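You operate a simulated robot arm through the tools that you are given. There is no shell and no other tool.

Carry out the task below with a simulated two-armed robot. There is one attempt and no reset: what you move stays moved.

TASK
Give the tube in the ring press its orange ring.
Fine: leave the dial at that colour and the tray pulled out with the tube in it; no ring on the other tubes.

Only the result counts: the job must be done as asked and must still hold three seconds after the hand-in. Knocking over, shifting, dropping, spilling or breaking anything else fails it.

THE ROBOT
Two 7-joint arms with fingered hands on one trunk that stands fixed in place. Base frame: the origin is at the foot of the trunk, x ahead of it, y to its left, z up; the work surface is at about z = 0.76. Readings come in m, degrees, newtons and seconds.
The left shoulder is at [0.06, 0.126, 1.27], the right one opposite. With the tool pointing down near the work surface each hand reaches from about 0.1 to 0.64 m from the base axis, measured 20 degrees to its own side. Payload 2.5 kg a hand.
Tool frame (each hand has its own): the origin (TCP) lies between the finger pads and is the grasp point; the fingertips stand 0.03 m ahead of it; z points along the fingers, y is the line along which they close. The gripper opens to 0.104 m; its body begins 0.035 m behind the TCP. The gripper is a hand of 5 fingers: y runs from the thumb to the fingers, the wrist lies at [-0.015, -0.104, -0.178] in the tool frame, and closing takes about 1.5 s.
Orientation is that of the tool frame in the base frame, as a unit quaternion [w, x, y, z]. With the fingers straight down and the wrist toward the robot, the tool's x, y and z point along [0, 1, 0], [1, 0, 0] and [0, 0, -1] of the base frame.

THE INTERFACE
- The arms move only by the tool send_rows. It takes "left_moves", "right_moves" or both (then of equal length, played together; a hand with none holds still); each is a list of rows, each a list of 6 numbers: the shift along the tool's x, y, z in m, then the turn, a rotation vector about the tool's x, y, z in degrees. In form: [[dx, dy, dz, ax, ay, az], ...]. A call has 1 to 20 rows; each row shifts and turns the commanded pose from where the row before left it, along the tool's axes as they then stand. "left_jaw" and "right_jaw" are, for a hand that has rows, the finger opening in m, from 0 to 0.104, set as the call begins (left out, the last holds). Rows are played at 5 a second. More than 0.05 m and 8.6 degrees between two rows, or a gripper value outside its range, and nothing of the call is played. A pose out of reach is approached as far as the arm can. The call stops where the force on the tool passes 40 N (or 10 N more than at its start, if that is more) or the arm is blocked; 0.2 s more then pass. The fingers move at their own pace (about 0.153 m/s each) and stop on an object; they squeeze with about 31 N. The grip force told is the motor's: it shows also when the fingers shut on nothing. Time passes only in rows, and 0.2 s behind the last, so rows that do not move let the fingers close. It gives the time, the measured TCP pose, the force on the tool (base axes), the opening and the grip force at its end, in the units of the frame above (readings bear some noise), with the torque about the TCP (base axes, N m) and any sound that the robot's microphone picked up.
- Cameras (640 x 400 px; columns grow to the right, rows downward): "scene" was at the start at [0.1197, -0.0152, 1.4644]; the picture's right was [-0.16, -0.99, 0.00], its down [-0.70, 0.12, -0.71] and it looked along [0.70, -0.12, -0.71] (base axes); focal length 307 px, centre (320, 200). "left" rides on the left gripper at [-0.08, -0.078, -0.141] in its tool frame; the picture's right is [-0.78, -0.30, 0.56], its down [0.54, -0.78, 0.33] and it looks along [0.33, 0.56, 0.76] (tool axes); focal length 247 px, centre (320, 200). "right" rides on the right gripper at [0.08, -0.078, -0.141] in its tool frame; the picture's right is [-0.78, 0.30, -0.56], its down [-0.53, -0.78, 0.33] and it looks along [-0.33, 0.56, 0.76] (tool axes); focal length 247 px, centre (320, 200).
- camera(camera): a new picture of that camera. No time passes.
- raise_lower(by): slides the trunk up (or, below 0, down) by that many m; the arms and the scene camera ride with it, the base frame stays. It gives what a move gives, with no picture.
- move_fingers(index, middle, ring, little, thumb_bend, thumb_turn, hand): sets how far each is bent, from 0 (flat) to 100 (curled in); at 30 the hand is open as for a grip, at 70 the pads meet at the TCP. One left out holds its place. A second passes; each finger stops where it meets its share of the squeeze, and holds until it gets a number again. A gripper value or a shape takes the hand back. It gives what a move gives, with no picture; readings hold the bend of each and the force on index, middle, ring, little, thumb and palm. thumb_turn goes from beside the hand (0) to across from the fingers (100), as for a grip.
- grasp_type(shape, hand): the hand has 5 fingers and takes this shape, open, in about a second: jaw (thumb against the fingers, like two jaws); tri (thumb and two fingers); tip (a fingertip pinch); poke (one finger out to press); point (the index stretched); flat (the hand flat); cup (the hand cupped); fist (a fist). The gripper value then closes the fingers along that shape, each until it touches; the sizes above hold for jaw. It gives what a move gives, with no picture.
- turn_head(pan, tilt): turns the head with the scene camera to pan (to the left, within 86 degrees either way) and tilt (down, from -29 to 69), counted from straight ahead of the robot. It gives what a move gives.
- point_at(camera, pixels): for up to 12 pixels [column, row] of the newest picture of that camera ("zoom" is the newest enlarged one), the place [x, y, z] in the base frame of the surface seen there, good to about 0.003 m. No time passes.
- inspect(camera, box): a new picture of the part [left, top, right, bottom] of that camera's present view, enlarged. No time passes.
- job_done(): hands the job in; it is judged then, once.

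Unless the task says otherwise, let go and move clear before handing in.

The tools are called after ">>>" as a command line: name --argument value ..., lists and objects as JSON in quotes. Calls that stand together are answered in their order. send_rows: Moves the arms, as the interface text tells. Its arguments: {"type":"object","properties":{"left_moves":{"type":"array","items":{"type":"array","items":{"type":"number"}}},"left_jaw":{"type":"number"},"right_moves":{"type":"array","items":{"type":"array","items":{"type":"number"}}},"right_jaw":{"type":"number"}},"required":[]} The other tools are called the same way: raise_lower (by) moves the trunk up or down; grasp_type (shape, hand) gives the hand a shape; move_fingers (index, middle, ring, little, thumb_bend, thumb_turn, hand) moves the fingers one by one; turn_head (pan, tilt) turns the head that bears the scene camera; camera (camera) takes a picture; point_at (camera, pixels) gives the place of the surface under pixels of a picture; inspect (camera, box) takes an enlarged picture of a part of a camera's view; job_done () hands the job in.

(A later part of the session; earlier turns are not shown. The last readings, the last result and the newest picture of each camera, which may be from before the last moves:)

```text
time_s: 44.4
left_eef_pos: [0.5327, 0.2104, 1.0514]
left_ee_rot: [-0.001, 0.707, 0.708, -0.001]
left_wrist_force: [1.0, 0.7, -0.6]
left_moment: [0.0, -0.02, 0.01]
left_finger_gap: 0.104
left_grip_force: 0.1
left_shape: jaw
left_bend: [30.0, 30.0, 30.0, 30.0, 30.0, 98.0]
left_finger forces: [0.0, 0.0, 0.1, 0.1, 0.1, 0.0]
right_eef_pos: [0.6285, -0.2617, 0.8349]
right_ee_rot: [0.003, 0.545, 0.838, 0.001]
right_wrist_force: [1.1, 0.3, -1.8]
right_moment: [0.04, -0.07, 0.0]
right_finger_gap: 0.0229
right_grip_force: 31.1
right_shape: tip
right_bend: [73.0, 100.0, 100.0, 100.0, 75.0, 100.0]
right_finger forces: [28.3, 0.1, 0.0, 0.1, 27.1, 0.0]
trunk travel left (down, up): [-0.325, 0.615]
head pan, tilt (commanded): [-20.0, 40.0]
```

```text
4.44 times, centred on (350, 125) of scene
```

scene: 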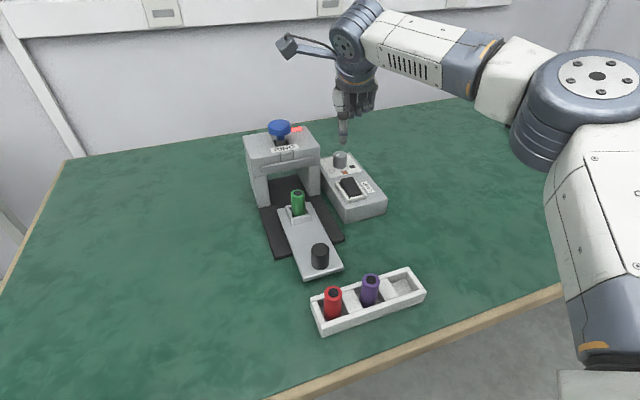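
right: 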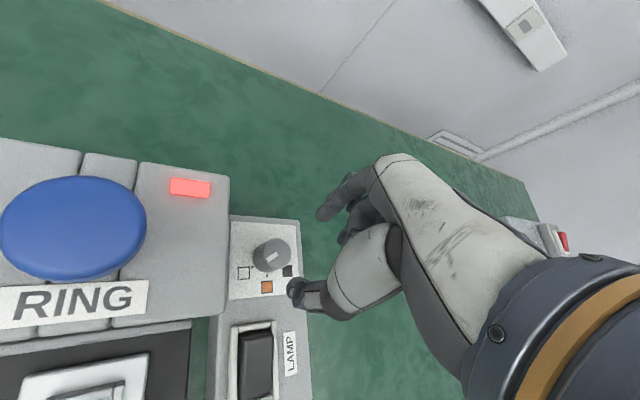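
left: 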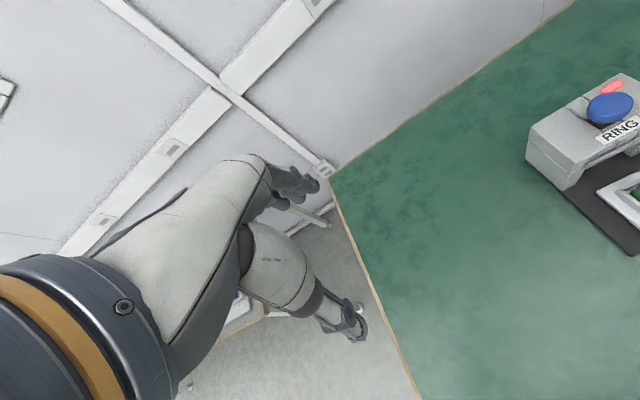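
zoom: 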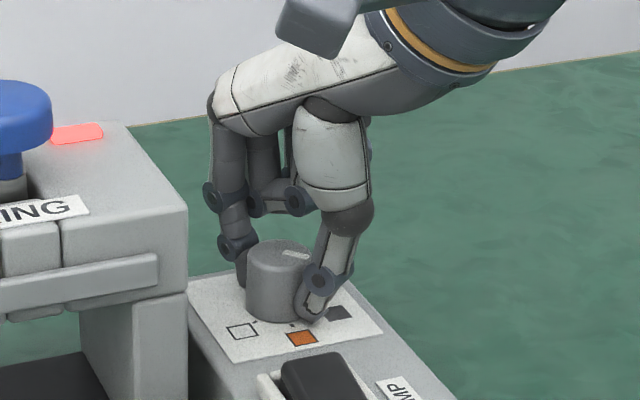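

Closing didn't disturb the dial. Now I'll turn clockwise about 44° and check.

>>> send_rows --right_moves '[[0, 0, 0, 0, 0, 7.3], [0, 0, 0, 0, 0, 7.3], [0, 0, 0, 0, 0, 7.3], [0, 0, 0, 0, 0, 7.3], [0, 0, 0, 0, 0, 7.3], [0, 0, 0, 0, 0, 7.3], [0, 0, 0, 0, 0, 0]]'

>>> inspect --camera "right" --box '[220, 150, 420, 340]'

>>> inspect --camera "scene" --box '[310, 80, 390, 170]'

```text
time_s: 46.0
left_eef_pos: [0.5302, 0.2098, 1.051]
left_ee_rot: [-0.001, 0.706, 0.708, 0.0]
left_wrist_force: [-0.2, -0.8, 0.1]
left_moment: [0.01, -0.01, 0.04]
left_finger_gap: 0.1037
left_grip_force: 0.1
left_shape: jaw
left_bend: [30.0, 30.0, 30.0, 30.0, 30.0, 98.0]
left_finger forces: [0.0, 0.1, 0.0, 0.0, 0.1, 0.0]
right_eef_pos: [0.6279, -0.2613, 0.8341]
right_ee_rot: [0.002, 0.818, 0.575, 0.003]
right_wrist_force: [-0.4, 4.8, -2.1]
right_moment: [0.1, 0.01, 0.04]
right_finger_gap: 0.0234
right_grip_force: 30.9
right_shape: tip
right_bend: [73.0, 100.0, 100.0, 100.0, 75.0, 100.0]
right_finger forces: [27.1, 0.0, 0.1, 0.0, 29.9, 0.1]
trunk travel left (down, up): [-0.325, 0.615]
head pan, tilt (commanded): [-20.0, 40.0]
```

```text
2.11 times, centred on (320, 245) of right
```

zoom: 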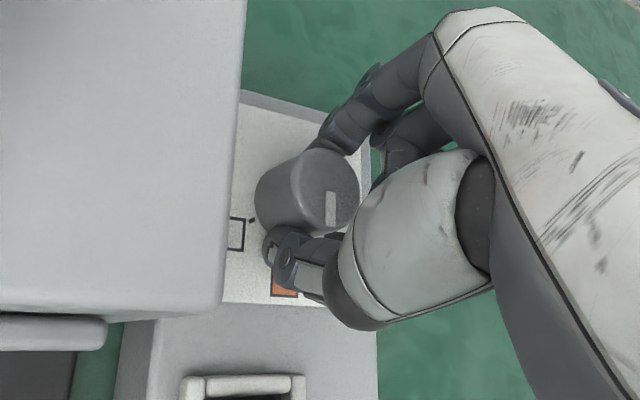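

```text
4.44 times, centred on (350, 125) of scene
```

zoom: 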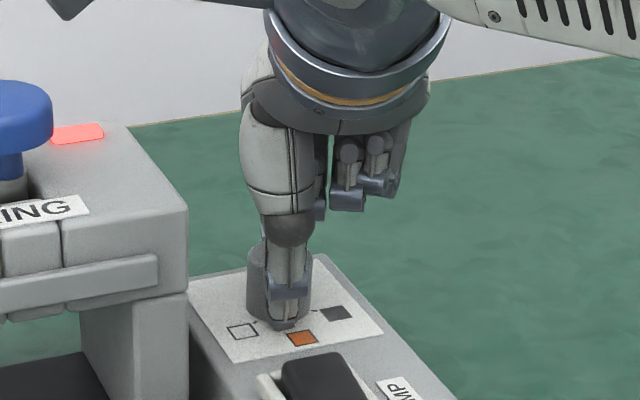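

The hand is at φ=-19.8° and the dial at about 186°. One more 6° turn, then I'll open in small steps.

>>> send_rows --right_moves '[[0, 0, 0, 0, 0, 6], [0, 0, 0, 0, 0, 0]]'

>>> send_rows --right_moves '[[0, 0, 0, 0, 0, 0], [0, 0, 0, 0, 0, 0]]' --right_jaw 0.0235

>>> inspect --camera "right" --box '[220, 150, 420, 340]'

```text
time_s: 46.6
left_eef_pos: [0.5317, 0.2109, 1.051]
left_ee_rot: [-0.001, 0.707, 0.707, -0.001]
left_wrist_force: [0.5, -0.2, -0.5]
left_moment: [0.0, 0.01, 0.0]
left_finger_gap: 0.1037
left_grip_force: 0.1
left_shape: jaw
left_bend: [30.0, 30.0, 30.0, 30.0, 30.0, 98.0]
left_finger forces: [0.0, 0.1, 0.1, 0.0, 0.1, 0.1]
right_eef_pos: [0.6276, -0.2614, 0.8345]
right_ee_rot: [0.004, 0.847, 0.531, 0.004]
right_wrist_force: [0.4, 5.3, -3.6]
right_moment: [0.11, -0.01, 0.05]
right_finger_gap: 0.0232
right_grip_force: 31.0
right_shape: tip
right_bend: [73.0, 100.0, 100.0, 100.0, 75.0, 100.0]
right_finger forces: [27.1, 0.0, 0.0, 0.1, 29.1, 0.0]
trunk travel left (down, up): [-0.325, 0.615]
head pan, tilt (commanded): [-20.0, 40.0]
```

```text
time_s: 47.2
left_eef_pos: [0.5323, 0.2093, 1.0517]
left_ee_rot: [0.0, 0.706, 0.708, -0.001]
left_wrist_force: [0.3, 0.9, 0.7]
left_moment: [0.01, 0.01, 0.0]
left_finger_gap: 0.1041
left_grip_force: 0.1
left_shape: jaw
left_bend: [30.0, 30.0, 30.0, 30.0, 30.0, 98.0]
left_finger forces: [0.1, 0.1, 0.0, 0.1, 0.0, 0.0]
right_eef_pos: [0.6267, -0.2628, 0.8349]
right_ee_rot: [0.004, 0.848, 0.53, 0.004]
right_wrist_force: [1.6, 0.1, 1.0]
right_moment: [0.0, -0.03, -0.02]
right_finger_gap: 0.0243
right_grip_force: 0.1
right_shape: tip
right_bend: [72.0, 98.0, 99.0, 99.0, 74.0, 100.0]
right_finger forces: [1.5, 0.0, 0.0, 0.1, 0.7, 0.0]
trunk travel left (down, up): [-0.325, 0.615]
head pan, tilt (commanded): [-20.0, 40.0]
```

```text
2.11 times, centred on (320, 245) of right
```

zoom: 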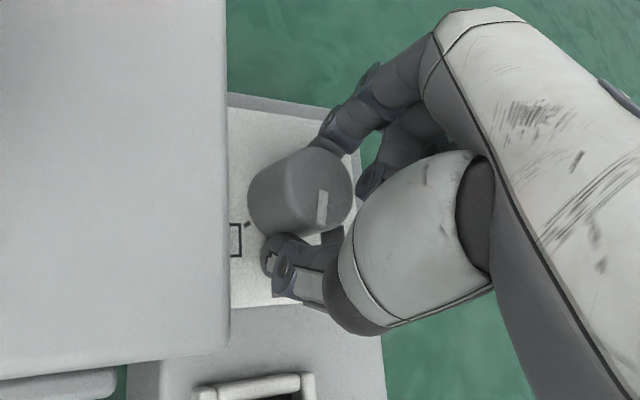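

Grip force dropped to about 1 N with little dial motion. I'll keep opening in steps.

>>> send_rows --right_moves '[[0, 0, 0, 0, 0, 0], [0, 0, 0, 0, 0, 0]]' --right_jaw 0.026

>>> send_rows --right_moves '[[0, 0, 0, 0, 0, 0], [0, 0, 0, 0, 0, 0]]' --right_jaw 0.03

>>> send_rows --right_moves '[[0, 0, 0, 0, 0, 0], [0, 0, 0, 0, 0, 0]]' --right_jaw 0.036

>>> send_rows --right_moves '[[0, 0, 0, 0, 0, 0], [0, 0, 0, 0, 0, 0]]' --right_jaw 0.05

>>> inspect --camera "right" --box '[220, 150, 420, 340]'

```text
time_s: 47.8
left_eef_pos: [0.5313, 0.2107, 1.0518]
left_ee_rot: [0.0, 0.707, 0.707, 0.0]
left_wrist_force: [0.8, 0.0, 0.1]
left_moment: [-0.01, 0.02, 0.01]
left_finger_gap: 0.1033
left_grip_force: 0.1
left_shape: jaw
left_bend: [30.0, 30.0, 30.0, 30.0, 30.0, 98.0]
left_finger forces: [0.0, 0.0, 0.0, 0.0, 0.0, 0.0]
right_eef_pos: [0.6271, -0.2617, 0.8349]
right_ee_rot: [0.003, 0.847, 0.531, 0.004]
right_wrist_force: [0.0, -1.2, 0.7]
right_moment: [-0.02, -0.04, -0.01]
right_finger_gap: 0.0264
right_grip_force: 0.0
right_shape: tip
right_bend: [73.0, 98.0, 99.0, 99.0, 74.0, 100.0]
right_finger forces: [1.3, 0.1, 0.0, 0.1, 0.0, 0.0]
trunk travel left (down, up): [-0.325, 0.615]
head pan, tilt (commanded): [-20.0, 40.0]
```

```text
time_s: 48.4
left_eef_pos: [0.5313, 0.2094, 1.0511]
left_ee_rot: [-0.001, 0.707, 0.707, 0.0]
left_wrist_force: [-0.3, -0.6, 0.4]
left_moment: [-0.02, 0.02, 0.02]
left_finger_gap: 0.1037
left_grip_force: 0.1
left_shape: jaw
left_bend: [30.0, 30.0, 30.0, 30.0, 30.0, 98.0]
left_finger forces: [0.0, 0.1, 0.2, 0.0, 0.1, 0.0]
right_eef_pos: [0.6274, -0.2616, 0.8346]
right_ee_rot: [0.003, 0.847, 0.531, 0.004]
right_wrist_force: [0.4, -0.9, -0.3]
right_moment: [-0.02, -0.04, 0.01]
right_finger_gap: 0.0296
right_grip_force: 0.1
right_shape: tip
right_bend: [73.0, 98.0, 99.0, 99.0, 74.0, 100.0]
right_finger forces: [0.6, 0.0, 0.0, 0.0, 0.0, 0.1]
trunk travel left (down, up): [-0.325, 0.615]
head pan, tilt (commanded): [-20.0, 40.0]
```

```text
time_s: 49.0
left_eef_pos: [0.5317, 0.2106, 1.0513]
left_ee_rot: [-0.001, 0.706, 0.708, 0.0]
left_wrist_force: [0.0, 0.1, -0.2]
left_moment: [0.02, 0.02, 0.0]
left_finger_gap: 0.1036
left_grip_force: 0.1
left_shape: jaw
left_bend: [30.0, 30.0, 30.0, 30.0, 30.0, 98.0]
left_finger forces: [0.1, 0.0, 0.0, 0.0, 0.0, 0.1]
right_eef_pos: [0.6275, -0.2594, 0.8335]
right_ee_rot: [0.004, 0.847, 0.532, 0.005]
right_wrist_force: [-0.3, -0.2, -0.3]
right_moment: [0.0, 0.03, 0.0]
right_finger_gap: 0.0356
right_grip_force: 0.1
right_shape: tip
right_bend: [73.0, 98.0, 99.0, 99.0, 73.0, 100.0]
right_finger forces: [0.0, 0.0, 0.1, 0.0, 0.1, 0.1]
trunk travel left (down, up): [-0.325, 0.615]
head pan, tilt (commanded): [-20.0, 40.0]
```

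```text
time_s: 49.6
left_eef_pos: [0.5323, 0.2103, 1.0522]
left_ee_rot: [0.0, 0.706, 0.708, -0.001]
left_wrist_force: [-0.3, 0.6, 0.1]
left_moment: [0.04, -0.01, -0.01]
left_finger_gap: 0.1038
left_grip_force: 0.2
left_shape: jaw
left_bend: [30.0, 30.0, 30.0, 30.0, 30.0, 98.0]
left_finger forces: [0.1, 0.0, 0.0, 0.0, 0.0, 0.1]
right_eef_pos: [0.6266, -0.2608, 0.8349]
right_ee_rot: [0.004, 0.847, 0.532, 0.004]
right_wrist_force: [0.0, -0.3, -0.3]
right_moment: [0.0, -0.01, 0.02]
right_finger_gap: 0.0496
right_grip_force: 0.0
right_shape: tip
right_bend: [73.0, 98.0, 99.0, 99.0, 71.0, 100.0]
right_finger forces: [0.0, 0.0, 0.0, 0.0, 0.0, 0.0]
trunk travel left (down, up): [-0.325, 0.615]
head pan, tilt (commanded): [-20.0, 40.0]
```

```text
2.11 times, centred on (320, 245) of right
```

zoom: 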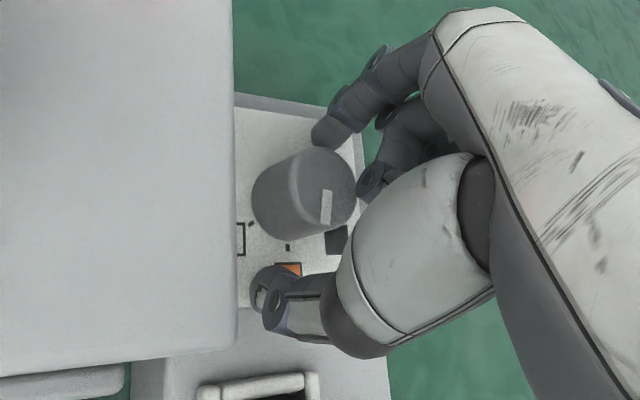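

The mark at (326,206) now lines up with the orange tick at (287,247). I'll lift clear and verify.

>>> send_rows --right_moves '[[0, 0, -0.025, 0, 0, 0], [0, 0, -0.03, 0, 0, 0], [0, -0.02, -0.03, 0, 0, 0], [0, -0.03, -0.02, 0, 0, 0], [0, 0, 0, 0, 0, 0]]'

>>> camera --camera "right"

>>> inspect --camera "right" --box '[220, 180, 330, 290]'

>>> inspect --camera "scene" --box '[310, 110, 390, 180]'

```text
time_s: 50.8
left_eef_pos: [0.5313, 0.2097, 1.0517]
left_ee_rot: [-0.001, 0.706, 0.708, -0.002]
left_wrist_force: [-0.6, -0.2, 0.4]
left_moment: [0.0, -0.02, -0.02]
left_finger_gap: 0.1037
left_grip_force: 0.1
left_shape: jaw
left_bend: [30.0, 30.0, 30.0, 30.0, 30.0, 98.0]
left_finger forces: [0.0, 0.0, 0.0, 0.0, 0.1, 0.1]
right_eef_pos: [0.5769, -0.2405, 0.9392]
right_ee_rot: [0.003, 0.848, 0.53, 0.004]
right_wrist_force: [-1.7, 0.3, 0.8]
right_moment: [0.01, -0.01, -0.01]
right_finger_gap: 0.0495
right_grip_force: 0.1
right_shape: tip
right_bend: [73.0, 98.0, 99.0, 99.0, 71.0, 100.0]
right_finger forces: [0.0, 0.0, 0.1, 0.1, 0.0, 0.1]
right hand out of reach, approached as far as the arm can: row 2
trunk travel left (down, up): [-0.325, 0.615]
head pan, tilt (commanded): [-20.0, 40.0]
```

```text
taken
```

right: 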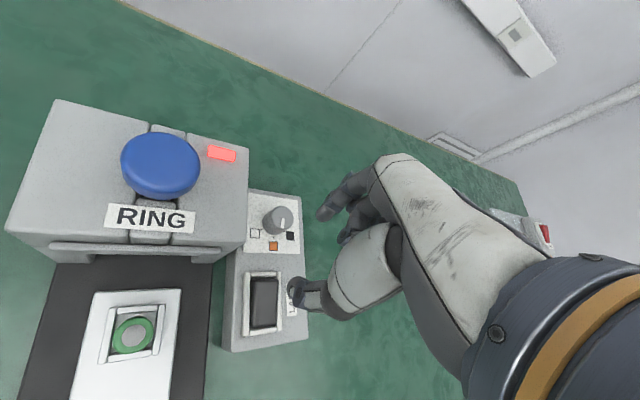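

```text
3.64 times, centred on (275, 235) of right
```

zoom: 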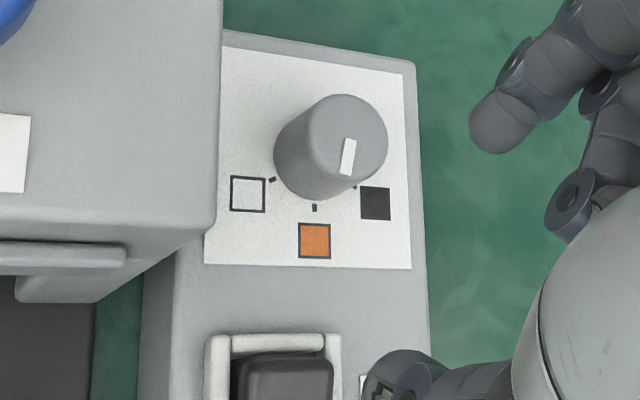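

```text
5.71 times, centred on (350, 145) of scene
```

zoom: 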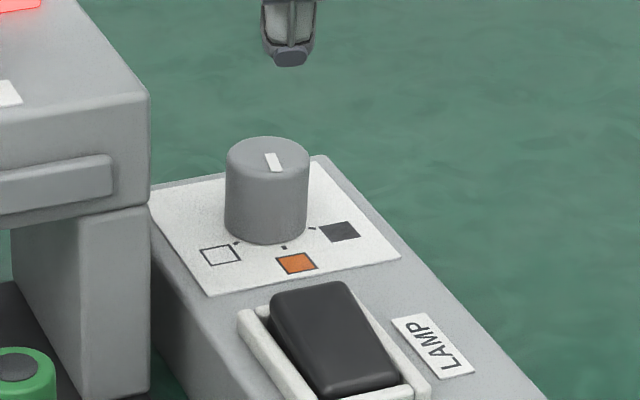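

The dial points squarely at orange. Next is the tray: I'll raise the trunk for a comfortable pose and bring the right hand back over the tray knob near (0.41,-0.136).

>>> raise_lower --by 0.16

>>> send_rows --right_moves '[[0, -0.04, 0, 0, 0, -6.5], [0, -0.04, 0, 0, 0, -6.5], [0.01, -0.04, 0, 0, 0, -6.5], [0.02, -0.03, 0, 0, 0, -6.5], [0, 0, 0, 0, 0, 0]]'

```text
time_s: 52.6
left_eef_pos: [0.531, 0.2101, 1.2099]
left_ee_rot: [-0.001, 0.706, 0.708, 0.0]
left_wrist_force: [-0.3, 0.0, 0.2]
left_moment: [0.02, -0.02, 0.01]
left_finger_gap: 0.1037
left_grip_force: 0.0
left_shape: jaw
left_bend: [30.0, 30.0, 30.0, 30.0, 30.0, 98.0]
left_finger forces: [0.0, 0.0, 0.0, 0.0, 0.0, 0.1]
right_eef_pos: [0.5785, -0.2406, 1.0983]
right_ee_rot: [0.002, 0.847, 0.531, 0.004]
right_wrist_force: [-0.9, -0.4, 0.5]
right_moment: [0.01, 0.0, -0.02]
right_finger_gap: 0.0496
right_grip_force: 0.0
right_shape: tip
right_bend: [73.0, 98.0, 99.0, 99.0, 71.0, 100.0]
right_finger forces: [0.0, 0.0, 0.0, 0.0, 0.1, 0.1]
trunk travel left (down, up): [-0.485, 0.455]
head pan, tilt (commanded): [-20.0, 40.0]
```

```text
time_s: 53.8
left_eef_pos: [0.5324, 0.2101, 1.2117]
left_ee_rot: [-0.001, 0.707, 0.708, 0.0]
left_wrist_force: [0.6, 0.1, 0.4]
left_moment: [0.01, -0.01, 0.0]
left_finger_gap: 0.1037
left_grip_force: 0.0
left_shape: jaw
left_bend: [30.0, 30.0, 30.0, 30.0, 30.0, 98.0]
left_finger forces: [0.1, 0.0, 0.0, 0.1, 0.1, 0.1]
right_eef_pos: [0.4391, -0.1696, 1.0962]
right_ee_rot: [0.004, 0.705, 0.709, 0.003]
right_wrist_force: [-0.3, -0.8, -0.9]
right_moment: [0.01, 0.02, 0.01]
right_finger_gap: 0.05
right_grip_force: 0.0
right_shape: tip
right_bend: [73.0, 98.0, 99.0, 99.0, 71.0, 100.0]
right_finger forces: [0.0, 0.0, 0.0, 0.1, 0.0, 0.0]
trunk travel left (down, up): [-0.485, 0.455]
head pan, tilt (commanded): [-20.0, 40.0]
```

Yaw is ~0° at (0.439,-0.170,1.096). I'll centre above the knob and come down to z≈0.92.

>>> send_rows --right_moves '[[0.017, -0.0145, 0.03, 0, 0, 0], [0.017, -0.0145, 0.03, 0, 0, 0], [0, 0, 0.04, 0, 0, 0], [0, 0, 0.04, 0, 0, 0], [0, 0, 0.036, 0, 0, 0], [0, 0, 0, 0, 0, 0]]'

>>> camera --camera "right"

>>> camera --camera "scene"

```text
time_s: 55.2
left_eef_pos: [0.531, 0.2099, 1.2115]
left_ee_rot: [-0.001, 0.706, 0.708, -0.001]
left_wrist_force: [0.2, 0.1, -0.4]
left_moment: [-0.02, 0.02, -0.01]
left_finger_gap: 0.1037
left_grip_force: 0.0
left_shape: jaw
left_bend: [30.0, 30.0, 30.0, 30.0, 30.0, 98.0]
left_finger forces: [0.1, 0.0, 0.0, 0.0, 0.0, 0.0]
right_eef_pos: [0.4114, -0.1347, 0.9204]
right_ee_rot: [0.005, 0.706, 0.708, 0.003]
right_wrist_force: [0.7, -0.5, -0.6]
right_moment: [0.01, 0.01, 0.0]
right_finger_gap: 0.0497
right_grip_force: 0.0
right_shape: tip
right_bend: [73.0, 98.0, 99.0, 99.0, 71.0, 100.0]
right_finger forces: [0.0, 0.0, 0.0, 0.0, 0.0, 0.0]
trunk travel left (down, up): [-0.485, 0.455]
head pan, tilt (commanded): [-20.0, 40.0]
```

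```text
taken
```

right: 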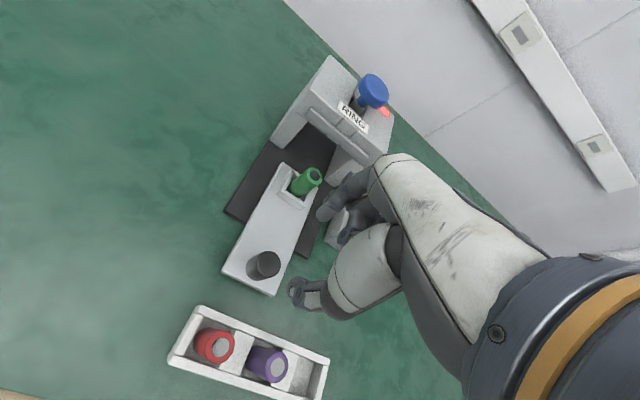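

```text
taken
```

scene: 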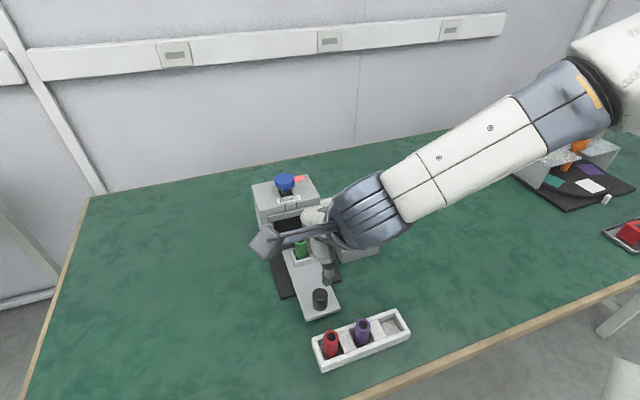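

Reach is fine here. I'll check the knob, rack and tube places against the hand before descending.

>>> inspect --camera "right" --box '[170, 150, 380, 400]'

>>> point_at --camera "right" --pixels '[[266, 264], [258, 260], [276, 266], [214, 335], [266, 356], [205, 310], [325, 360], [313, 173], [296, 290], [325, 212], [262, 277], [185, 350]]'

```text
1.60 times, centred on (275, 275) of right
```

zoom: 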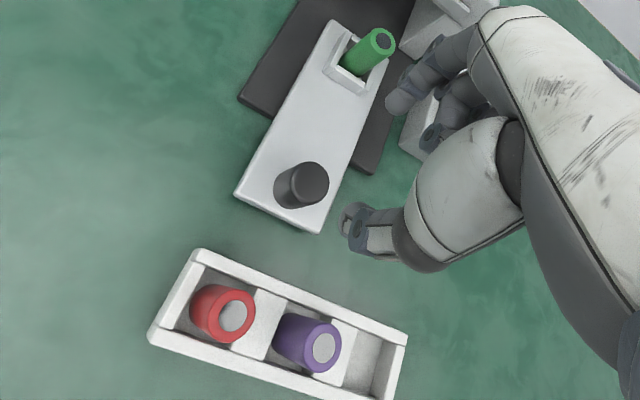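

```text
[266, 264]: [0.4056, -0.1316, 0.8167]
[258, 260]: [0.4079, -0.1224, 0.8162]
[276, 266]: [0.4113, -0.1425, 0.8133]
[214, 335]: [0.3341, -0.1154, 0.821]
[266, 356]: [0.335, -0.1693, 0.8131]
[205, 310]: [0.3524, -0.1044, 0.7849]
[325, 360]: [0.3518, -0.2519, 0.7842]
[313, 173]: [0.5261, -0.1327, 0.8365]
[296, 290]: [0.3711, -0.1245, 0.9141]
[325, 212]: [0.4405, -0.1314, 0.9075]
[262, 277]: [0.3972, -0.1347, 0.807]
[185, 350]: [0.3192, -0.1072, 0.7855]
```

The knob centre is about (0.409,-0.134). The rack's far edge is x≈0.355, so I'll narrow the opening to 0.04 for clearance and descend.

>>> send_rows --right_moves '[[0, -0.002, 0.02, 0, 0, 0], [0, 0, 0.025, 0, 0, 0], [0, 0, 0.025, 0, 0, 0], [0, 0, 0, 0, 0, 0]]' --right_jaw 0.042

>>> inspect --camera "right" --box '[170, 150, 380, 400]'

>>> inspect --camera "scene" --box '[270, 220, 400, 350]'

```text
time_s: 56.2
left_eef_pos: [0.5308, 0.2096, 1.2107]
left_ee_rot: [0.0, 0.707, 0.707, -0.001]
left_wrist_force: [0.6, 0.0, -0.2]
left_moment: [-0.01, 0.01, -0.01]
left_finger_gap: 0.1039
left_grip_force: 0.1
left_shape: jaw
left_bend: [30.0, 30.0, 30.0, 30.0, 30.0, 98.0]
left_finger forces: [0.0, 0.0, 0.0, 0.0, 0.0, 0.1]
right_eef_pos: [0.41, -0.1349, 0.8503]
right_ee_rot: [0.004, 0.706, 0.709, 0.003]
right_wrist_force: [0.0, 0.0, -0.2]
right_moment: [0.02, 0.01, -0.01]
right_finger_gap: 0.0424
right_grip_force: 0.1
right_shape: tip
right_bend: [73.0, 98.0, 99.0, 99.0, 72.0, 100.0]
right_finger forces: [0.0, 0.0, 0.0, 0.0, 0.0, 0.0]
trunk travel left (down, up): [-0.485, 0.455]
head pan, tilt (commanded): [-20.0, 40.0]
```

```text
1.60 times, centred on (275, 275) of right
```

zoom: 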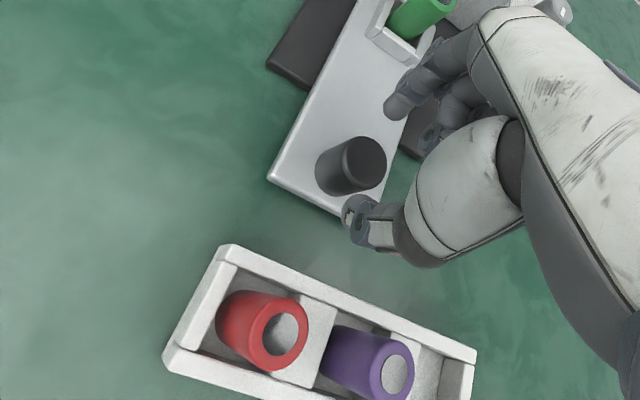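

```text
3.08 times, centred on (335, 285) of scene
```

zoom: 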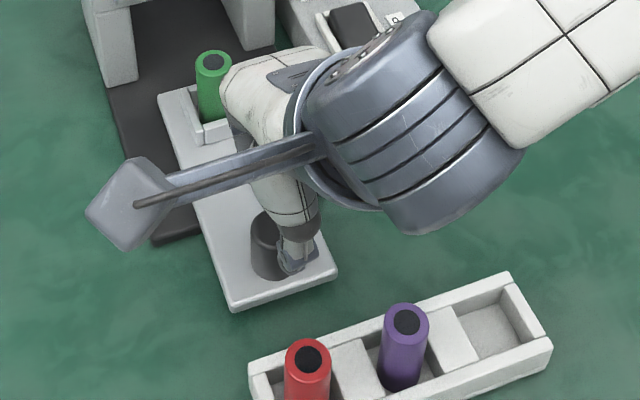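

Clear on all sides. I'll descend the last part and close on the knob.

>>> send_rows --right_moves '[[0, 0, 0.018, 0, 0, 0], [0, 0, 0.016, 0, 0, 0], [0, 0, 0, 0, 0, 0]]'

>>> inspect --camera "right" --box '[220, 150, 420, 340]'

```text
time_s: 57.0
left_eef_pos: [0.531, 0.2094, 1.211]
left_ee_rot: [-0.001, 0.707, 0.707, -0.001]
left_wrist_force: [-0.4, 0.3, -0.4]
left_moment: [-0.02, -0.01, 0.01]
left_finger_gap: 0.1037
left_grip_force: 0.1
left_shape: jaw
left_bend: [30.0, 30.0, 30.0, 30.0, 30.0, 98.0]
left_finger forces: [0.0, 0.1, 0.0, 0.0, 0.1, 0.0]
right_eef_pos: [0.4099, -0.1352, 0.817]
right_ee_rot: [0.005, 0.706, 0.708, 0.002]
right_wrist_force: [-0.3, 0.8, -0.5]
right_moment: [0.02, 0.0, 0.01]
right_finger_gap: 0.0427
right_grip_force: 0.1
right_shape: tip
right_bend: [73.0, 98.0, 99.0, 99.0, 72.0, 100.0]
right_finger forces: [0.0, 0.0, 0.0, 0.0, 0.0, 0.1]
trunk travel left (down, up): [-0.485, 0.455]
head pan, tilt (commanded): [-20.0, 40.0]
```

```text
2.11 times, centred on (320, 245) of right
```

zoom: 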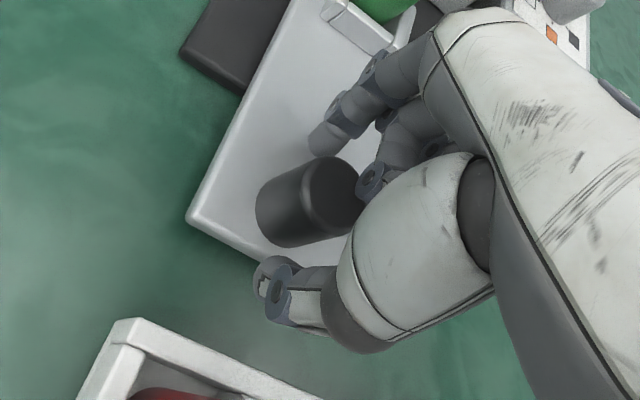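

Knob is between the fingers. Closing the pinch.

>>> send_rows --right_moves '[[0, 0, 0, 0, 0, 0], [0, 0, 0, 0, 0, 0], [0, 0, 0, 0, 0, 0], [0, 0, 0, 0, 0, 0], [0, 0, 0, 0, 0, 0]]' --right_jaw 0.015

>>> inspect --camera "right" --box '[220, 150, 420, 340]'

```text
time_s: 58.2
left_eef_pos: [0.5324, 0.2087, 1.2116]
left_ee_rot: [0.0, 0.706, 0.708, -0.001]
left_wrist_force: [-0.3, 1.0, -1.2]
left_moment: [0.0, 0.0, 0.01]
left_finger_gap: 0.1036
left_grip_force: 0.0
left_shape: jaw
left_bend: [30.0, 30.0, 30.0, 30.0, 30.0, 98.0]
left_finger forces: [0.0, 0.0, 0.0, 0.1, 0.1, 0.0]
right_eef_pos: [0.4102, -0.1352, 0.8156]
right_ee_rot: [0.003, 0.706, 0.708, 0.002]
right_wrist_force: [-0.5, -0.8, -3.0]
right_moment: [-0.06, -0.02, 0.03]
right_finger_gap: 0.019
right_grip_force: 30.9
right_shape: tip
right_bend: [72.0, 100.0, 100.0, 100.0, 74.0, 100.0]
right_finger forces: [28.0, 0.1, 0.0, 0.0, 28.2, 0.1]
trunk travel left (down, up): [-0.485, 0.455]
head pan, tilt (commanded): [-20.0, 40.0]
```

```text
2.11 times, centred on (320, 245) of right
```

zoom: 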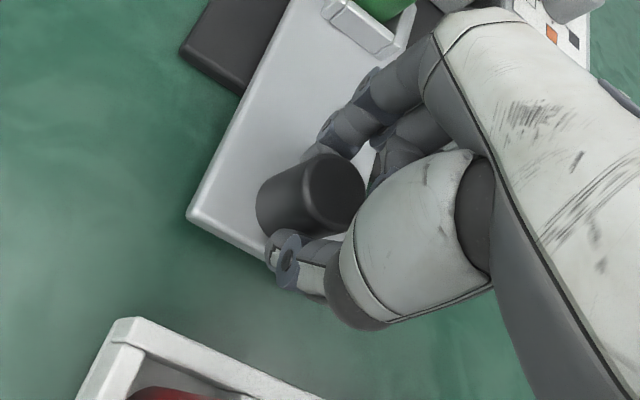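

Firm grip (28 N). I'll push the tray in gently, 50 mm first.

>>> send_rows --right_moves '[[0, 0.006, 0, 0, 0, 0], [0, 0.01, 0, 0, 0, 0], [0, 0.01, 0, 0, 0, 0], [0, 0.01, 0, 0, 0, 0], [0, 0.01, 0, 0, 0, 0], [0, 0.004, 0, 0, 0, 0], [0, 0, 0, 0, 0, 0]]'

>>> camera --camera "scene"

>>> inspect --camera "scene" --box '[230, 150, 400, 350]'

```text
time_s: 59.8
left_eef_pos: [0.5328, 0.2091, 1.2114]
left_ee_rot: [-0.001, 0.706, 0.708, -0.001]
left_wrist_force: [0.8, 0.0, -0.3]
left_moment: [0.02, -0.02, 0.01]
left_finger_gap: 0.1035
left_grip_force: 0.1
left_shape: jaw
left_bend: [30.0, 30.0, 30.0, 30.0, 30.0, 98.0]
left_finger forces: [0.1, 0.0, 0.0, 0.0, 0.1, 0.1]
right_eef_pos: [0.4607, -0.1358, 0.8166]
right_ee_rot: [0.004, 0.705, 0.709, 0.002]
right_wrist_force: [0.0, -0.3, -8.0]
right_moment: [-0.03, -0.02, 0.0]
right_finger_gap: 0.0191
right_grip_force: 30.8
right_shape: tip
right_bend: [72.0, 100.0, 100.0, 100.0, 74.0, 100.0]
right_finger forces: [27.2, 0.0, 0.0, 0.0, 27.9, 0.0]
trunk travel left (down, up): [-0.485, 0.455]
head pan, tilt (commanded): [-20.0, 40.0]
```

```text
taken
```

scene: 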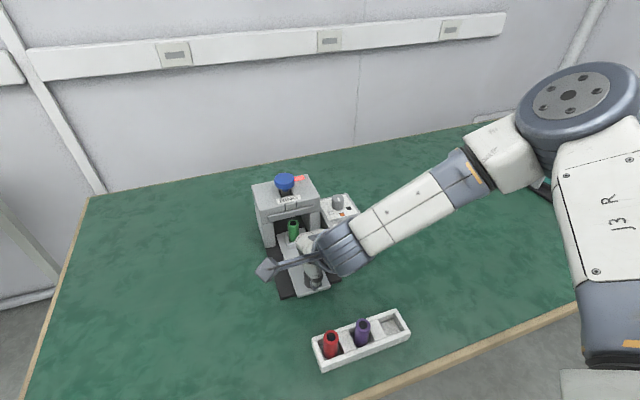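

```text
2.00 times, centred on (315, 250) of scene
```

zoom: 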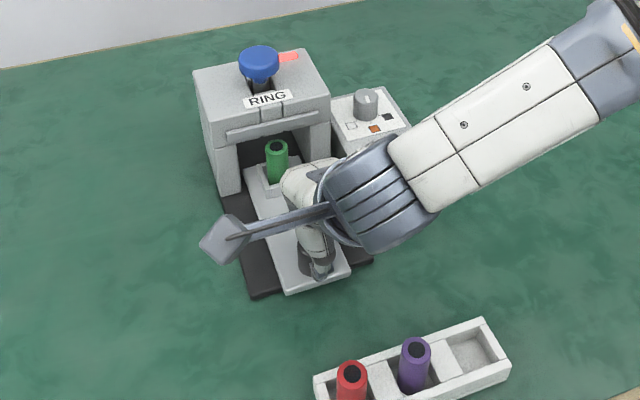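

The tray slides well and the tube stands upright. Before going further I'll check how close the hand's knuckles come to the press front (x≈0.575).

>>> point_at --camera "zoom" --pixels '[[290, 178], [300, 167], [318, 162], [335, 160], [300, 200], [345, 150], [277, 150], [230, 135], [320, 115], [355, 165], [222, 240], [260, 50]]'

>>> camera --camera "right"

>>> camera --camera "left"

```text
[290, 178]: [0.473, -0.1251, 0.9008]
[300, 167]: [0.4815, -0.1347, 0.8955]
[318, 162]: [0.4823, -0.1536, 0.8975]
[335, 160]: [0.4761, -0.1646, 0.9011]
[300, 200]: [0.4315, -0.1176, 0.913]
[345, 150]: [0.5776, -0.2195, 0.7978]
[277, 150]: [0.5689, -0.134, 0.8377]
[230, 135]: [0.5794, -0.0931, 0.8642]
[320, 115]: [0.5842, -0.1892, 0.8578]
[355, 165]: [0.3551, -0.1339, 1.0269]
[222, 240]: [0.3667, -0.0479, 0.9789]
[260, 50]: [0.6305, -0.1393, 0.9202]
```

```text
taken
```

right: 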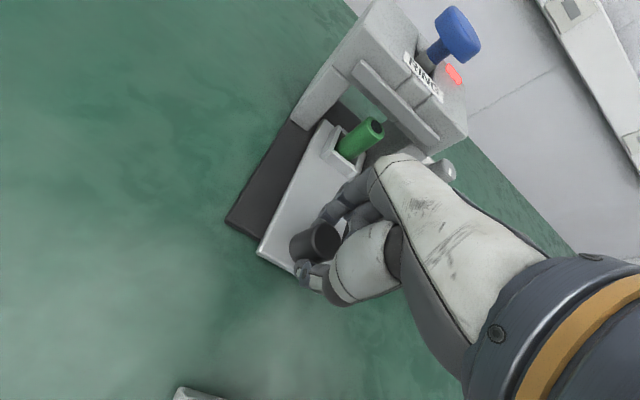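

```text
taken
```

left: 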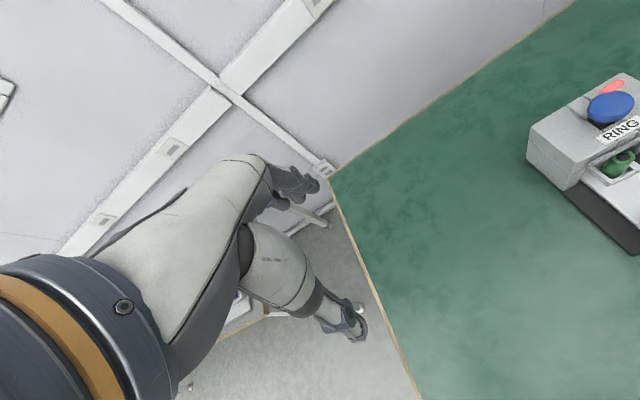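

Knuckles reach only about 0.02–0.04 m ahead of the TCP, so there is room. I'll continue pushing in, with small steps near the end to feel the stop.

>>> send_rows --right_moves '[[0, 0.006, 0, 0, 0, 0], [0, 0.01, 0, 0, 0, 0], [0, 0.01, 0, 0, 0, 0], [0, 0.01, 0, 0, 0, 0], [0, 0.008, 0, 0, 0, 0], [0, 0.003, 0, 0, 0, 0], [0, 0, 0, 0, 0, 0]]'

>>> inspect --camera "scene" --box '[230, 150, 400, 350]'

```text
time_s: 61.4
left_eef_pos: [0.5323, 0.2099, 1.2096]
left_ee_rot: [-0.002, 0.706, 0.708, -0.001]
left_wrist_force: [0.4, 0.3, 0.2]
left_moment: [-0.01, 0.0, 0.02]
left_finger_gap: 0.1034
left_grip_force: 0.0
left_shape: jaw
left_bend: [30.0, 30.0, 30.0, 30.0, 30.0, 98.0]
left_finger forces: [0.0, 0.0, 0.0, 0.0, 0.0, 0.0]
right_eef_pos: [0.5029, -0.144, 0.8232]
right_ee_rot: [0.003, 0.706, 0.708, 0.001]
right_wrist_force: [-0.6, 8.5, -26.6]
right_moment: [0.07, -0.02, 0.07]
right_finger_gap: 0.0175
right_grip_force: 31.3
right_shape: tip
right_bend: [72.0, 100.0, 100.0, 100.0, 73.0, 100.0]
right_finger forces: [21.3, 0.0, 0.1, 0.1, 23.8, 0.0]
right hand out of reach, approached as far as the arm can: row 3, 4, 5
trunk travel left (down, up): [-0.485, 0.455]
head pan, tilt (commanded): [-20.0, 40.0]
```

```text
2.00 times, centred on (315, 250) of scene
```

zoom: 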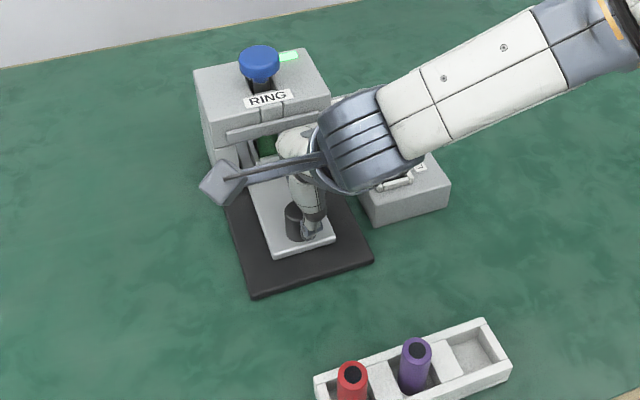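

The press lamp turned green at (288,57), so the tray is seated or nearly so. The hand hit a reach limit and is pulling up slightly, so I'll measure the knob and tube positions and then release gently.

>>> point_at --camera "zoom" --pixels '[[295, 210], [290, 215], [290, 225], [330, 237], [272, 250], [265, 145], [258, 190], [288, 57], [260, 290], [365, 260]]'

>>> camera --camera "right"

```text
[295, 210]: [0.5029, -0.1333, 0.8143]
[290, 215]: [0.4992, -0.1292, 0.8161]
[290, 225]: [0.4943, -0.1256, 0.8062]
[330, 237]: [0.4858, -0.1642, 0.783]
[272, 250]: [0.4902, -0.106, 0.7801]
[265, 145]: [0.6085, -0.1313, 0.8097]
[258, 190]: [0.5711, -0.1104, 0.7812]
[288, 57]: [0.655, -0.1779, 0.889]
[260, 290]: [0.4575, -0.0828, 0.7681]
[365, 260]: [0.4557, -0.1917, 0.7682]
```

```text
taken
```

right: 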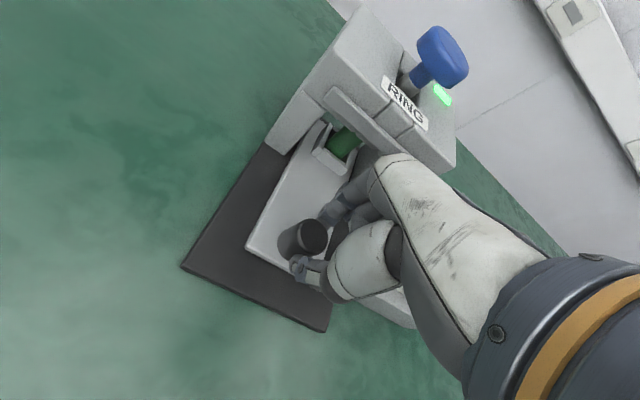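

The tray front moved in about 95 mm and the lamp is green. I'll release the knob in small steps and back off upward.

>>> send_rows --right_moves '[[0, 0, 0, 0, 0, 0], [0, 0, 0, 0, 0, 0]]' --right_jaw 0.019

>>> send_rows --right_moves '[[0, 0, 0, 0, 0, 0], [0, 0, 0, 0, 0, 0]]' --right_jaw 0.023

>>> send_rows --right_moves '[[0, 0, 0, 0, 0, 0], [0, 0, 0, 0, 0, 0], [0, 0, 0, 0, 0, 0]]' --right_jaw 0.042

>>> inspect --camera "right" --box '[220, 130, 420, 340]'

```text
time_s: 62.0
left_eef_pos: [0.5323, 0.2101, 1.2116]
left_ee_rot: [-0.001, 0.706, 0.708, -0.001]
left_wrist_force: [0.6, -0.3, -0.4]
left_moment: [0.01, 0.02, -0.01]
left_finger_gap: 0.1036
left_grip_force: 0.1
left_shape: jaw
left_bend: [30.0, 30.0, 30.0, 30.0, 30.0, 98.0]
left_finger forces: [0.1, 0.0, 0.1, 0.1, 0.0, 0.0]
right_eef_pos: [0.5061, -0.145, 0.8303]
right_ee_rot: [0.008, 0.707, 0.707, 0.007]
right_wrist_force: [2.6, -4.5, 1.8]
right_moment: [-0.08, -0.07, -0.05]
right_finger_gap: 0.0193
right_grip_force: 0.0
right_shape: tip
right_bend: [72.0, 98.0, 99.0, 99.0, 74.0, 100.0]
right_finger forces: [3.9, 0.0, 0.1, 0.0, 0.1, 0.0]
trunk travel left (down, up): [-0.485, 0.455]
head pan, tilt (commanded): [-20.0, 40.0]
```

```text
time_s: 62.6
left_eef_pos: [0.5312, 0.2111, 1.2115]
left_ee_rot: [0.0, 0.706, 0.708, -0.001]
left_wrist_force: [0.5, 0.2, 0.1]
left_moment: [0.0, -0.03, 0.0]
left_finger_gap: 0.1038
left_grip_force: 0.0
left_shape: jaw
left_bend: [30.0, 30.0, 30.0, 30.0, 30.0, 98.0]
left_finger forces: [0.0, 0.1, 0.0, 0.0, 0.0, 0.0]
right_eef_pos: [0.5027, -0.1432, 0.8257]
right_ee_rot: [0.003, 0.706, 0.708, 0.004]
right_wrist_force: [1.3, -2.0, -0.1]
right_moment: [-0.04, -0.02, -0.04]
right_finger_gap: 0.0236
right_grip_force: 0.1
right_shape: tip
right_bend: [72.0, 98.0, 99.0, 99.0, 74.0, 100.0]
right_finger forces: [2.1, 0.0, 0.1, 0.0, 0.0, 0.0]
trunk travel left (down, up): [-0.485, 0.455]
head pan, tilt (commanded): [-20.0, 40.0]
```

```text
time_s: 63.4
left_eef_pos: [0.5314, 0.21, 1.2123]
left_ee_rot: [0.0, 0.706, 0.708, 0.0]
left_wrist_force: [0.2, 0.1, -0.2]
left_moment: [0.03, -0.02, 0.0]
left_finger_gap: 0.1037
left_grip_force: 0.0
left_shape: jaw
left_bend: [30.0, 30.0, 30.0, 30.0, 30.0, 98.0]
left_finger forces: [0.0, 0.0, 0.1, 0.1, 0.0, 0.0]
right_eef_pos: [0.5028, -0.1426, 0.826]
right_ee_rot: [0.003, 0.706, 0.708, 0.004]
right_wrist_force: [-0.4, 0.7, 0.2]
right_moment: [-0.03, -0.01, -0.01]
right_finger_gap: 0.0416
right_grip_force: 0.1
right_shape: tip
right_bend: [73.0, 98.0, 99.0, 99.0, 72.0, 100.0]
right_finger forces: [0.1, 0.0, 0.1, 0.0, 0.1, 0.0]
trunk travel left (down, up): [-0.485, 0.455]
head pan, tilt (commanded): [-20.0, 40.0]
```

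```text
1.90 times, centred on (320, 235) of right
```

zoom: 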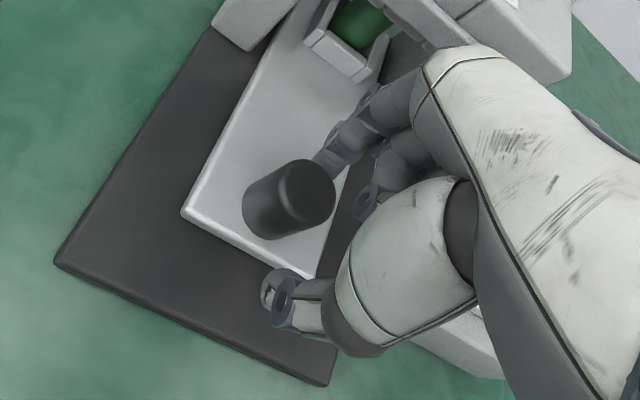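

Released cleanly. I'll lift straight up and take a look.

>>> send_rows --right_moves '[[0, -0.003, -0.025, 0, 0, 0], [0, -0.01, -0.03, 0, 0, 0], [0, -0.02, -0.035, 0, 0, 0], [-0.02, -0.03, -0.03, 0, 0, 0], [-0.03, -0.03, -0.02, 0, 0, 0], [0, 0, 0, 0, 0, 0]]'

>>> camera --camera "scene"

>>> inspect --camera "scene" --box '[220, 150, 390, 320]'

>>> camera --camera "right"

```text
time_s: 64.8
left_eef_pos: [0.5312, 0.2099, 1.2117]
left_ee_rot: [0.0, 0.706, 0.708, 0.0]
left_wrist_force: [0.5, -0.7, -0.7]
left_moment: [-0.01, -0.03, 0.01]
left_finger_gap: 0.1038
left_grip_force: 0.0
left_shape: jaw
left_bend: [30.0, 30.0, 30.0, 30.0, 30.0, 98.0]
left_finger forces: [0.0, 0.1, 0.0, 0.0, 0.0, 0.0]
right_eef_pos: [0.4074, -0.1924, 0.9653]
right_ee_rot: [0.004, 0.706, 0.708, 0.003]
right_wrist_force: [-0.2, -0.6, -0.4]
right_moment: [-0.01, 0.01, -0.04]
right_finger_gap: 0.0418
right_grip_force: 0.1
right_shape: tip
right_bend: [73.0, 98.0, 99.0, 99.0, 72.0, 100.0]
right_finger forces: [0.1, 0.0, 0.1, 0.0, 0.0, 0.0]
trunk travel left (down, up): [-0.485, 0.455]
head pan, tilt (commanded): [-20.0, 40.0]
```

```text
taken
```

scene: 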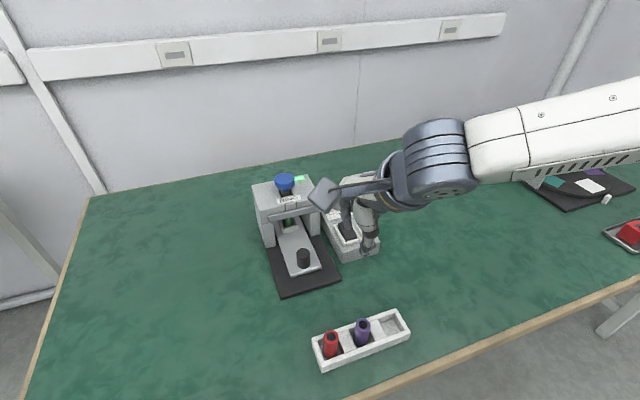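

```text
2.35 times, centred on (305, 235) of scene
```

zoom: 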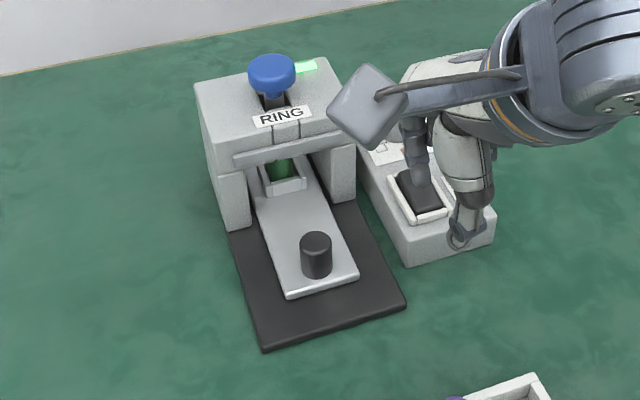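

```text
taken
```

right: 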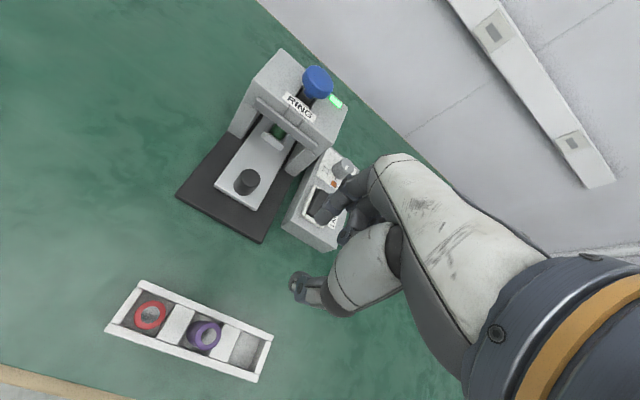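

The lamp is steadily green with the tray in. Now I'll measure the blue plunger accurately before pressing it.

>>> inspect --camera "scene" --box '[245, 165, 330, 225]'

>>> point_at --camera "zoom" --pixels '[[300, 115], [270, 110], [330, 110], [300, 95], [300, 130], [300, 160], [302, 180], [265, 125], [335, 125], [390, 110], [230, 180], [330, 200]]'

```text
6.67 times, centred on (288, 195) of scene
```

zoom: 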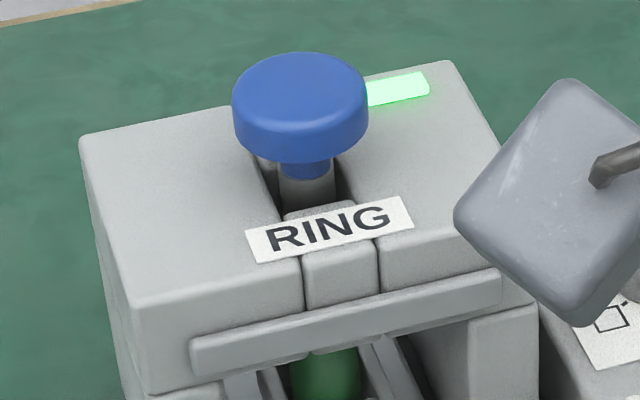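

```text
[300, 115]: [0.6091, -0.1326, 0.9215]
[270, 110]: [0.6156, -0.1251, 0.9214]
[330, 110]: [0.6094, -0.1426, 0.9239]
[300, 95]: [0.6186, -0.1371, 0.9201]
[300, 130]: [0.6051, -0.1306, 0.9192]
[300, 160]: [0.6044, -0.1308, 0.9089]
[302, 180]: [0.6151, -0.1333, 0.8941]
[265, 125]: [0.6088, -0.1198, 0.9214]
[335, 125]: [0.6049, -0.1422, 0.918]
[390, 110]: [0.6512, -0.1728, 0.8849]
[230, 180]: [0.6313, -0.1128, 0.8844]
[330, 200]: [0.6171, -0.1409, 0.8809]
```

Plunger cap centre is about (0.624,-0.137), top z 0.921. I'll close the pinch, lift, and turn the hand to φ≈+30°, which has better reach, before moving over it.

>>> send_rows --right_moves '[[0, 0, -0.015, 0, 0, -7.5], [0, 0, -0.015, 0, 0, -7.5], [0, 0, -0.01, 0, 0, -7.5], [0, 0, 0, 0, 0, -7.5], [0, 0, 0, 0, 0, 0], [0, 0, 0, 0, 0, 0]]' --right_jaw 0.0

>>> send_rows --right_moves '[[-0.0122, 0.0431, 0, 0, 0, 0], [-0.0122, 0.0431, 0, 0, 0, 0], [-0.0122, 0.0431, 0, 0, 0, 0], [-0.0122, 0.0431, 0, 0, 0, 0], [0, 0, 0, 0, 0, 0]]'

```text
time_s: 66.2
left_eef_pos: [0.5327, 0.2102, 1.2115]
left_ee_rot: [0.0, 0.706, 0.708, -0.001]
left_wrist_force: [0.2, 0.3, 0.0]
left_moment: [-0.05, -0.04, -0.01]
left_finger_gap: 0.1039
left_grip_force: 0.1
left_shape: jaw
left_bend: [30.0, 30.0, 30.0, 30.0, 30.0, 98.0]
left_finger forces: [0.0, 0.0, 0.0, 0.0, 0.0, 0.1]
right_eef_pos: [0.4091, -0.1931, 1.0053]
right_ee_rot: [0.004, 0.499, 0.867, 0.003]
right_wrist_force: [-0.7, 1.2, -0.1]
right_moment: [0.02, 0.01, 0.0]
right_finger_gap: 0.0
right_grip_force: 31.7
right_shape: tip
right_bend: [70.0, 100.0, 100.0, 100.0, 55.0, 100.0]
right_finger forces: [0.1, 0.0, 0.0, 0.0, 0.1, 0.0]
trunk travel left (down, up): [-0.485, 0.455]
head pan, tilt (commanded): [-20.0, 40.0]
```

```text
time_s: 67.4
left_eef_pos: [0.531, 0.21, 1.2121]
left_ee_rot: [-0.001, 0.707, 0.707, 0.0]
left_wrist_force: [-0.4, -0.3, -0.1]
left_moment: [0.03, -0.05, 0.0]
left_finger_gap: 0.1035
left_grip_force: 0.1
left_shape: jaw
left_bend: [30.0, 30.0, 30.0, 30.0, 30.0, 98.0]
left_finger forces: [0.0, 0.0, 0.1, 0.1, 0.0, 0.1]
right_eef_pos: [0.5817, -0.1465, 1.0057]
right_ee_rot: [0.005, 0.498, 0.867, 0.002]
right_wrist_force: [-1.1, 1.0, -0.1]
right_moment: [0.0, -0.02, 0.02]
right_finger_gap: 0.0
right_grip_force: 30.9
right_shape: tip
right_bend: [70.0, 100.0, 100.0, 100.0, 55.0, 100.0]
right_finger forces: [0.0, 0.0, 0.0, 0.1, 0.0, 0.0]
trunk travel left (down, up): [-0.485, 0.455]
head pan, tilt (commanded): [-20.0, 40.0]
```

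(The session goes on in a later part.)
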